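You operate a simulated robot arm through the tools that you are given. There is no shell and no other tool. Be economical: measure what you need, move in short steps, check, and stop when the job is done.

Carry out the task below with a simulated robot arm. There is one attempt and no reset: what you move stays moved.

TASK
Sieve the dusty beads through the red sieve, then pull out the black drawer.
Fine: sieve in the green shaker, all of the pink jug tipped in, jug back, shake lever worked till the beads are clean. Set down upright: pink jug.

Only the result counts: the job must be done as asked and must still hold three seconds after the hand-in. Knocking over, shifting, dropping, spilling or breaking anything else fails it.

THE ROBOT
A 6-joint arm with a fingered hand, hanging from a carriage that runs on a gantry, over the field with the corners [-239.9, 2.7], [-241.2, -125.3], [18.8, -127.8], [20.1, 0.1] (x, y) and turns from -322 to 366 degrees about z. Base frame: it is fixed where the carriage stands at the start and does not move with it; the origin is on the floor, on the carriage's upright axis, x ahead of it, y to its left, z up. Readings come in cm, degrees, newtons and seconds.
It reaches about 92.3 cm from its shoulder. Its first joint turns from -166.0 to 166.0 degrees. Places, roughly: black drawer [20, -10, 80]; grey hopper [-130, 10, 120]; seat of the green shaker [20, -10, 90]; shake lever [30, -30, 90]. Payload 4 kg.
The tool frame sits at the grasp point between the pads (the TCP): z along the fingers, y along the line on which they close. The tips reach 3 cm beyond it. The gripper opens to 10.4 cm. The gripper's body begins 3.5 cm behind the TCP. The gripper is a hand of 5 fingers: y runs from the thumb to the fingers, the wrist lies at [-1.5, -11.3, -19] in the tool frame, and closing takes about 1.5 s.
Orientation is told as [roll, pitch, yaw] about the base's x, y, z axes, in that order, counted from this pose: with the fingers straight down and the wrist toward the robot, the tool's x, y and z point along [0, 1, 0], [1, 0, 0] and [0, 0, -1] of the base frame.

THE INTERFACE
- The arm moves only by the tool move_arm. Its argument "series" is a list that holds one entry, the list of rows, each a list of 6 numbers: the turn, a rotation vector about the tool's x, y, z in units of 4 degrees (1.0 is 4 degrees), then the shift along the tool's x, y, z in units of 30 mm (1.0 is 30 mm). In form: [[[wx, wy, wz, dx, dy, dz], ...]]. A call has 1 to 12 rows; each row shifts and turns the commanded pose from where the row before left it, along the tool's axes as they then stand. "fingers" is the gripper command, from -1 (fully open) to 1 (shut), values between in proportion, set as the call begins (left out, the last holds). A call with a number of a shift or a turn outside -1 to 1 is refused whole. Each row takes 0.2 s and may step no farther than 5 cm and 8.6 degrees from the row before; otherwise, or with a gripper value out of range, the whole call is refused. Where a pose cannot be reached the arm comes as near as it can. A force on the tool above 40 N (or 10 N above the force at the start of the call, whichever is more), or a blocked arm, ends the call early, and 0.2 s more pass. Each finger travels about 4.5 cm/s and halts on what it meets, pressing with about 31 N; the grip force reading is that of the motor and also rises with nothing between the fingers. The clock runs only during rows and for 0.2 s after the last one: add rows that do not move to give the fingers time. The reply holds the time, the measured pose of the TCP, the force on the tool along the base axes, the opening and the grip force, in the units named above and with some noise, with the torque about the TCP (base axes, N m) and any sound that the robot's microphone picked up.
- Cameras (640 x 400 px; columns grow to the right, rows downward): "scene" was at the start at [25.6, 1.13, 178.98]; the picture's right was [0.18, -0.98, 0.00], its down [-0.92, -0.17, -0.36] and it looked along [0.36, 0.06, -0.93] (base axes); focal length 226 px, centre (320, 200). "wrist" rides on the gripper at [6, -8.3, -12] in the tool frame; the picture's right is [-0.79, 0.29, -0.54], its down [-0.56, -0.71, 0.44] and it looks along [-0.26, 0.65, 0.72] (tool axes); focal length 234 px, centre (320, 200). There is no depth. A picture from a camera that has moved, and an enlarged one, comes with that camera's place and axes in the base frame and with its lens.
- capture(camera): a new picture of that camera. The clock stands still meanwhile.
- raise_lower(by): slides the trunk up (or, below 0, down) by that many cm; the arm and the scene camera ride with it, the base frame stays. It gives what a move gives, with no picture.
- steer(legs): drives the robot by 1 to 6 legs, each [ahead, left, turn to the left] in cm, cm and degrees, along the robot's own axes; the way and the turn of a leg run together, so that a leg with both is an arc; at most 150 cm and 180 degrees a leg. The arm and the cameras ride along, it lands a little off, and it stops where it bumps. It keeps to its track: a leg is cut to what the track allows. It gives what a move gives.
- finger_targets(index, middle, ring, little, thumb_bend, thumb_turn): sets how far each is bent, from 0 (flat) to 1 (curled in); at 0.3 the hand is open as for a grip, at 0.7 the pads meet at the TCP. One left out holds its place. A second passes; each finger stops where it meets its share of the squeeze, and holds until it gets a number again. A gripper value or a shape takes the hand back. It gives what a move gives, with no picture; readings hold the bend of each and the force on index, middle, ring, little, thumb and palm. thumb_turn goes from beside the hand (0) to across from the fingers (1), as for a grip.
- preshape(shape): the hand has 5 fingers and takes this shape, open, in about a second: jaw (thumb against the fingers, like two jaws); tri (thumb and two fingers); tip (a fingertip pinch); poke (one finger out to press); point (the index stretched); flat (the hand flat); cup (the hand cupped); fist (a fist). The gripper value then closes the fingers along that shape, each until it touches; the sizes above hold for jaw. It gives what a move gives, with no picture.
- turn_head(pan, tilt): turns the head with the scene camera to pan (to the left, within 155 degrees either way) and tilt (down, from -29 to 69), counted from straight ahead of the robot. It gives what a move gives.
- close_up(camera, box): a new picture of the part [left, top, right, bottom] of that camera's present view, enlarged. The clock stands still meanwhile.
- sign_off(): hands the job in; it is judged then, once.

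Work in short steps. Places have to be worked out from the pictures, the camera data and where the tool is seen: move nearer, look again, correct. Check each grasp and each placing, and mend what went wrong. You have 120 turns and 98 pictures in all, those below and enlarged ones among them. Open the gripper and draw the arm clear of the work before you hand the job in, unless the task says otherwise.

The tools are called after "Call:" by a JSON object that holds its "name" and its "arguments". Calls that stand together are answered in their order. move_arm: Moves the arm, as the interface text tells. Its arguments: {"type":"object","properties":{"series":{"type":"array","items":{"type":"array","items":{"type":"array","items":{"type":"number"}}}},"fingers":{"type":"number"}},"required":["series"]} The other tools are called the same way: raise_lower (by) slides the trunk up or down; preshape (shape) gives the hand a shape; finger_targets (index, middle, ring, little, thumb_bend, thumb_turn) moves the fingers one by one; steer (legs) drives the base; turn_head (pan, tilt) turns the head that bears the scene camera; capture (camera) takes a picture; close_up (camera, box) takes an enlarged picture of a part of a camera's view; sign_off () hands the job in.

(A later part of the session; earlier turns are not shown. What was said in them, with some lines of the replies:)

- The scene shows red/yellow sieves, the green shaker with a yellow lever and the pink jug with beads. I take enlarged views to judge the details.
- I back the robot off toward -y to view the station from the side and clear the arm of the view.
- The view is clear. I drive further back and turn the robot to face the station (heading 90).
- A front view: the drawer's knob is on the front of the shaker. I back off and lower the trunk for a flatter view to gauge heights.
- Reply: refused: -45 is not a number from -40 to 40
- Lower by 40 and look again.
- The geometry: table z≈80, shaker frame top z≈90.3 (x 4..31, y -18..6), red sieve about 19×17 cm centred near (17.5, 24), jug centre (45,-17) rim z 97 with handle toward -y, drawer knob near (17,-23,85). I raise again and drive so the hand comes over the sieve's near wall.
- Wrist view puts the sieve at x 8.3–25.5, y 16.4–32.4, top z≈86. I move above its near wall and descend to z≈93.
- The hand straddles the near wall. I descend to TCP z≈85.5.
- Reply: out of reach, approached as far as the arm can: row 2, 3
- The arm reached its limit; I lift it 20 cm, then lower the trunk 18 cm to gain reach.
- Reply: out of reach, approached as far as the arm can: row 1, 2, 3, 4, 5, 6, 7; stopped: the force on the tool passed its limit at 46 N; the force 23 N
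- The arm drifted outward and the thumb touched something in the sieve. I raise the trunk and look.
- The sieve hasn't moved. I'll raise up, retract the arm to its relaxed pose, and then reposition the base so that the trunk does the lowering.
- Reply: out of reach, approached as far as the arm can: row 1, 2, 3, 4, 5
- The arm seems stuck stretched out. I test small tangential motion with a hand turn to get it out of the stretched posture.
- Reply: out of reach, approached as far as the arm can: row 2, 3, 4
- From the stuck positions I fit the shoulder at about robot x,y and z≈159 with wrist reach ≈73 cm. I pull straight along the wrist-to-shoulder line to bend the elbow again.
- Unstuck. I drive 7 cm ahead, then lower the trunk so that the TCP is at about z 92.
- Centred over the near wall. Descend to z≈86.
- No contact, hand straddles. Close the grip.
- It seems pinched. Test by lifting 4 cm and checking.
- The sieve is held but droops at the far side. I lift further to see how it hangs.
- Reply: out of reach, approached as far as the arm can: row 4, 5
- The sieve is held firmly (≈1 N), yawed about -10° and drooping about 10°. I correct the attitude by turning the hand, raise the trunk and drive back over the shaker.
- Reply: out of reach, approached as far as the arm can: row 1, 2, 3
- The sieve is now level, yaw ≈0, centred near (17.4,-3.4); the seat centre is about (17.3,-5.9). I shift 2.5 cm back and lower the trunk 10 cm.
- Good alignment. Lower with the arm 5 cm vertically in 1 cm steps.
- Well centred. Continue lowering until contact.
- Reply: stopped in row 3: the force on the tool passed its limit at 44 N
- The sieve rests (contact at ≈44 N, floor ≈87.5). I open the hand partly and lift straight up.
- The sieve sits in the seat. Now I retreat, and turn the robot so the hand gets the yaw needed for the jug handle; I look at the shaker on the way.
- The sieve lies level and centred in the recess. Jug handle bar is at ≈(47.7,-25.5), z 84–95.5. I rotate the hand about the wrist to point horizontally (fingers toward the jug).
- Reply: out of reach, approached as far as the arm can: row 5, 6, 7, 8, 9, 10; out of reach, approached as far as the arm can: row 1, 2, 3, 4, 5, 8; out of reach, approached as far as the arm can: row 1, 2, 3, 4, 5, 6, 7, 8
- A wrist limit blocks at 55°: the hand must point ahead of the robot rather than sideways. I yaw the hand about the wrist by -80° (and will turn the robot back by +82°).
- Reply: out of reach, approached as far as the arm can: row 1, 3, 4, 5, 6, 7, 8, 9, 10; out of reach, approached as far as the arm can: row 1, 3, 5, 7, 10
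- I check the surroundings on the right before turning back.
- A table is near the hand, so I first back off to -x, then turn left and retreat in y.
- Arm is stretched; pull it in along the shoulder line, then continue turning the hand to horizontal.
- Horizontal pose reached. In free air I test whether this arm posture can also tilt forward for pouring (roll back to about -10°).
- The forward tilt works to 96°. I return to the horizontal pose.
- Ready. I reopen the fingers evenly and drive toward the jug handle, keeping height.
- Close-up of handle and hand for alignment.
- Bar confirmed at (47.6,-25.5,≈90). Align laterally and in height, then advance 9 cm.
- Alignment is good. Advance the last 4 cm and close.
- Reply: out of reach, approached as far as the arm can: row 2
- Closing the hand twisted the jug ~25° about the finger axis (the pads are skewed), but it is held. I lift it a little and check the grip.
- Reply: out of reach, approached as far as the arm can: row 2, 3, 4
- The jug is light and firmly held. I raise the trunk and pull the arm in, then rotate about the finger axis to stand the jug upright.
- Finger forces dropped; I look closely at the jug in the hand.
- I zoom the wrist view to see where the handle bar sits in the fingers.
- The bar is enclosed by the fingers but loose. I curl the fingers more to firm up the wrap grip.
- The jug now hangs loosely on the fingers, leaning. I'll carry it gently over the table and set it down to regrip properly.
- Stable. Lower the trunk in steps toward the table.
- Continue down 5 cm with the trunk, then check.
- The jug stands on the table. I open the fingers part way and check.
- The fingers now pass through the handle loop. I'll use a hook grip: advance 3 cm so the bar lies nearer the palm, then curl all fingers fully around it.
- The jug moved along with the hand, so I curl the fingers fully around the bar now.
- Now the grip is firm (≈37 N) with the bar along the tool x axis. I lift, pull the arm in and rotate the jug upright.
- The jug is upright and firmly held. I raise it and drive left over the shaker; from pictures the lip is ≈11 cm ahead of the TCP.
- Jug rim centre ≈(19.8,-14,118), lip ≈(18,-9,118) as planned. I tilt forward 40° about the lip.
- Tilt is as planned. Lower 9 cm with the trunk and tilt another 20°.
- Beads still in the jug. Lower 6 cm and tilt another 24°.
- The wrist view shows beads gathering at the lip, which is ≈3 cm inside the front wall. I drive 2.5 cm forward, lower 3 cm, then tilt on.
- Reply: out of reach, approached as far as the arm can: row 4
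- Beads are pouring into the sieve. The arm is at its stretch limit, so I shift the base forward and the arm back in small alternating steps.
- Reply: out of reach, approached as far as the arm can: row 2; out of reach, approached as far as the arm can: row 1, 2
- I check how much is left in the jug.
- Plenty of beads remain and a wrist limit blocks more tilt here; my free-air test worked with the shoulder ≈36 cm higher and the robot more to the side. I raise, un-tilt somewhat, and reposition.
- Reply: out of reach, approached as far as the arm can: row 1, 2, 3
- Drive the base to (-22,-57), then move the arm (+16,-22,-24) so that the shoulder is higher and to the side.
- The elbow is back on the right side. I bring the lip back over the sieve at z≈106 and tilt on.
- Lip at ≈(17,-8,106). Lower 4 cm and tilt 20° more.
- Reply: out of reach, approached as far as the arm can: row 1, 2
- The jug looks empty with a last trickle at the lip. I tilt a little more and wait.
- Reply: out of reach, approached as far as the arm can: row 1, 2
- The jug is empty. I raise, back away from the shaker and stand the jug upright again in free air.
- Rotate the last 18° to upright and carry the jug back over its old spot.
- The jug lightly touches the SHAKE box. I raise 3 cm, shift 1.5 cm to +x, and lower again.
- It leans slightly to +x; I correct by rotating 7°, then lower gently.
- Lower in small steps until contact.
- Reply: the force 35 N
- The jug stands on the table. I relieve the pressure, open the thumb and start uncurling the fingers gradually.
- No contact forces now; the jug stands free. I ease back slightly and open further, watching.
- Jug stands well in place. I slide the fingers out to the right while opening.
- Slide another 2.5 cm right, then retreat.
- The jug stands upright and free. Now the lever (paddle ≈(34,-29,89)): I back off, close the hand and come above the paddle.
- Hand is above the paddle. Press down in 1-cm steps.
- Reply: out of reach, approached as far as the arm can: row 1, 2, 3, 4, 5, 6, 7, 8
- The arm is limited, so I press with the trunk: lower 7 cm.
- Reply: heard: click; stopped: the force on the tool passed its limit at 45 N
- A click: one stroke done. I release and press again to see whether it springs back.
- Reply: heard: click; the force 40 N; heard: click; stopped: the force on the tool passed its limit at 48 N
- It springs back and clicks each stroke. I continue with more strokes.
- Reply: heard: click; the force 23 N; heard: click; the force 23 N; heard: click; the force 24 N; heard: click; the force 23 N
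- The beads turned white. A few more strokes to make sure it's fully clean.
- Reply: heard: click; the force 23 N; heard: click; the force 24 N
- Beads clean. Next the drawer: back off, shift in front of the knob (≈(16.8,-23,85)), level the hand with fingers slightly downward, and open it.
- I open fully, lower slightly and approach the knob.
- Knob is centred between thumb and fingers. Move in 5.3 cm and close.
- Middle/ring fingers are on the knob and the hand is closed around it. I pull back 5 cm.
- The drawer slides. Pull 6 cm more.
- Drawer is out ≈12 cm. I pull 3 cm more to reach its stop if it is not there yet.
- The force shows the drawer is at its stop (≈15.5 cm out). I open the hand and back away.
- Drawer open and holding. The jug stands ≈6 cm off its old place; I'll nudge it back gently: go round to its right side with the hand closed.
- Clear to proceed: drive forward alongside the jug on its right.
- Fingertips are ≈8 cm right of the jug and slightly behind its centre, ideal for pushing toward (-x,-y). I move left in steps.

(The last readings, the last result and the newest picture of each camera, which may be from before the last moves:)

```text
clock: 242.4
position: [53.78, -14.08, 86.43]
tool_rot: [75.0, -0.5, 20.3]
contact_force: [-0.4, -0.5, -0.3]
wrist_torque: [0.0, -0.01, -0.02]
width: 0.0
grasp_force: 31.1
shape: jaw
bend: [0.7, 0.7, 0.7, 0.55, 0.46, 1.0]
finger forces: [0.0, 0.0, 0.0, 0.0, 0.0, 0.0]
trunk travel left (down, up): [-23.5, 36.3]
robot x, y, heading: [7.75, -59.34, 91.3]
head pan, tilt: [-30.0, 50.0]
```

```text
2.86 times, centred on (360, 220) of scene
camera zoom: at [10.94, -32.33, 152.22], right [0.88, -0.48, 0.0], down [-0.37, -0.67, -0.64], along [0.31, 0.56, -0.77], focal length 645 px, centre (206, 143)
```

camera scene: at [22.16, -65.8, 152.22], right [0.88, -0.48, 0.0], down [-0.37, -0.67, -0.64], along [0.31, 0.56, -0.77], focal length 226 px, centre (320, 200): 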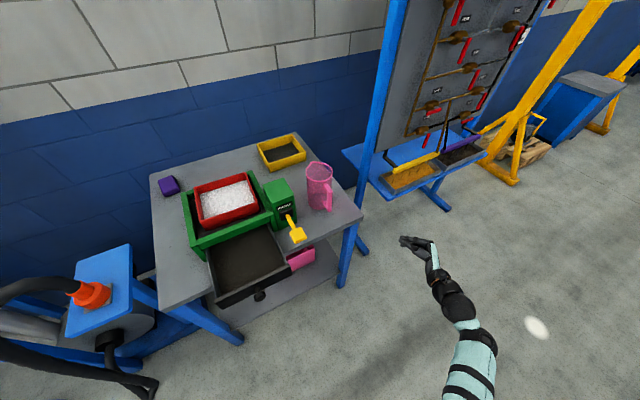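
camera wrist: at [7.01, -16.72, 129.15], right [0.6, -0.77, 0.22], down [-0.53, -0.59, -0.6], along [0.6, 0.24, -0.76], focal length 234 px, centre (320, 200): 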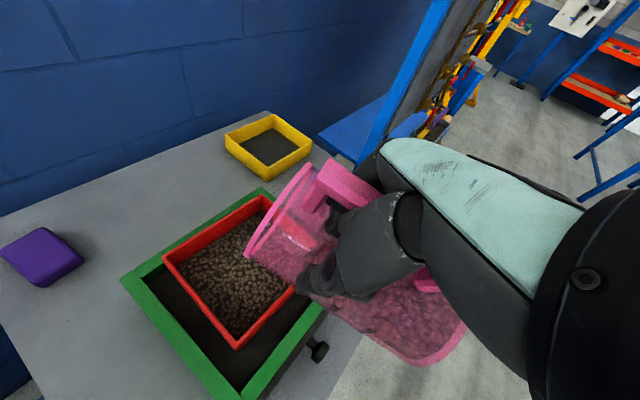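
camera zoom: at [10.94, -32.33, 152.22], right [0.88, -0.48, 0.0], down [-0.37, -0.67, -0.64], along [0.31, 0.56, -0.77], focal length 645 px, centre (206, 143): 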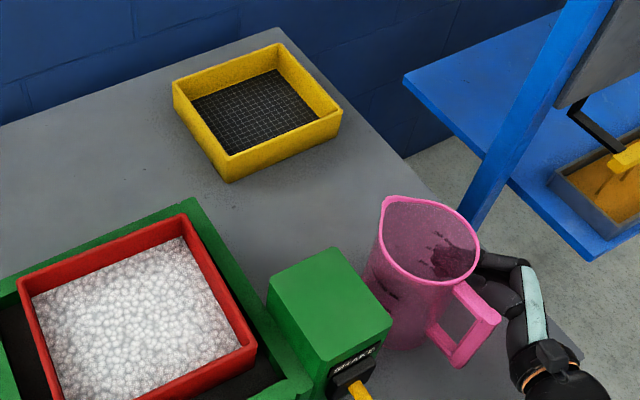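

The jug slid to ≈(47.2,-15.4), upright. One more 1.3-cm push, then move away to the right and out.

Call:
{"name": "steer", "arguments": {"legs": [[0, 1.3, 0], [0, -8, 0]]}}

Call:
{"name": "steer", "arguments": {"legs": [[-40, 0, 0]]}}

Call:
{"name": "move_arm", "arguments": {"series": [[[0, 0, 0, 0, 0, 0], [0, 0, 0, 0, 0, 0], [0, 0, 0, 0, 0, 0], [0, 0, 0, 0, 0, 0], [0, 0, 0, 0, 0, 0], [0, 0, 0, 0, 0, 0], [0, 0, 0, 0, 0, 0]]], "fingers": -1}}

Call:
{"name": "close_up", "arguments": {"camera": "scene", "box": [180, 100, 400, 270]}}

```text
clock: 243.8
position: [60.75, -13.84, 86.42]
tool_rot: [75.2, -0.5, 20.1]
contact_force: [0.7, 0.4, -0.2]
wrist_torque: [0.01, 0.05, -0.02]
width: 0.0
grasp_force: 31.1
shape: jaw
bend: [0.7, 0.7, 0.7, 0.55, 0.46, 1.0]
finger forces: [0.0, 0.0, 0.0, 0.0, 0.0, 0.0]
trunk travel left (down, up): [-23.5, 36.3]
robot x, y, heading: [14.35, -58.86, 91.3]
head pan, tilt: [-30.0, 50.0]
```

```text
clock: 246.3
position: [61.51, -53.69, 86.32]
tool_rot: [75.2, -0.5, 20.2]
contact_force: [-0.2, -0.5, 0.2]
wrist_torque: [0.0, 0.02, 0.04]
width: 0.0
grasp_force: 30.3
shape: jaw
bend: [0.7, 0.7, 0.7, 0.55, 0.46, 1.0]
finger forces: [0.0, 0.1, 0.0, 0.0, 0.0, 0.1]
trunk travel left (down, up): [-23.5, 36.3]
robot x, y, heading: [15.33, -98.96, 91.3]
head pan, tilt: [-30.0, 50.0]
```

```text
clock: 247.9
position: [61.39, -53.86, 86.56]
tool_rot: [75.1, -0.5, 20.1]
contact_force: [-0.6, 0.0, 0.0]
wrist_torque: [0.0, -0.03, 0.03]
width: 10.38
grasp_force: 0.1
shape: jaw
bend: [0.3, 0.3, 0.3, 0.3, 0.3, 0.97]
finger forces: [0.0, 0.1, 0.0, 0.0, 0.1, 0.1]
trunk travel left (down, up): [-23.5, 36.3]
robot x, y, heading: [15.4, -98.93, 91.6]
head pan, tilt: [-30.0, 50.0]
```

```text
2.35 times, centred on (290, 185) of scene
camera zoom: at [18.6, -72.07, 152.22], right [0.88, -0.48, 0.0], down [-0.37, -0.67, -0.64], along [0.31, 0.56, -0.77], focal length 532 px, centre (391, 235)
```

zoom: 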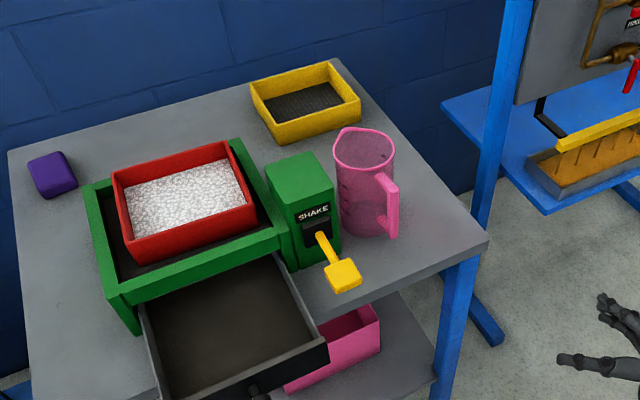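

Everything is in place: sieve seated with white beads, jug upright near its spot, drawer out, hand open and clear. Handing in.

Call:
{"name": "sign_off", "arguments": {}}

```text
The job is handed in.
```

I've handed the job in, with every step done. The only departure is that the pink jug stands about 1–2 cm from its original spot.

- **Sieve:** the red sieve sits in the green shaker, centred and level.
- **Jug:** I tipped it out completely over the sieve and saw no spills. It is back upright on the table. It ended up about 6 cm off at first, so I nudged it back.
- **Shaking:** I worked the lever nine times, a click each time, until the beads turned from brown to white. Two further strokes made no visible difference.
- **Drawer:** the black drawer is pulled out about 15 cm to its stop, and it stayed there when I let go.

The hand is open and clear of the table. I saw nothing else shifted or knocked over, but the jug did lightly touch the shaker's SHAKE box once while I was setting it down.
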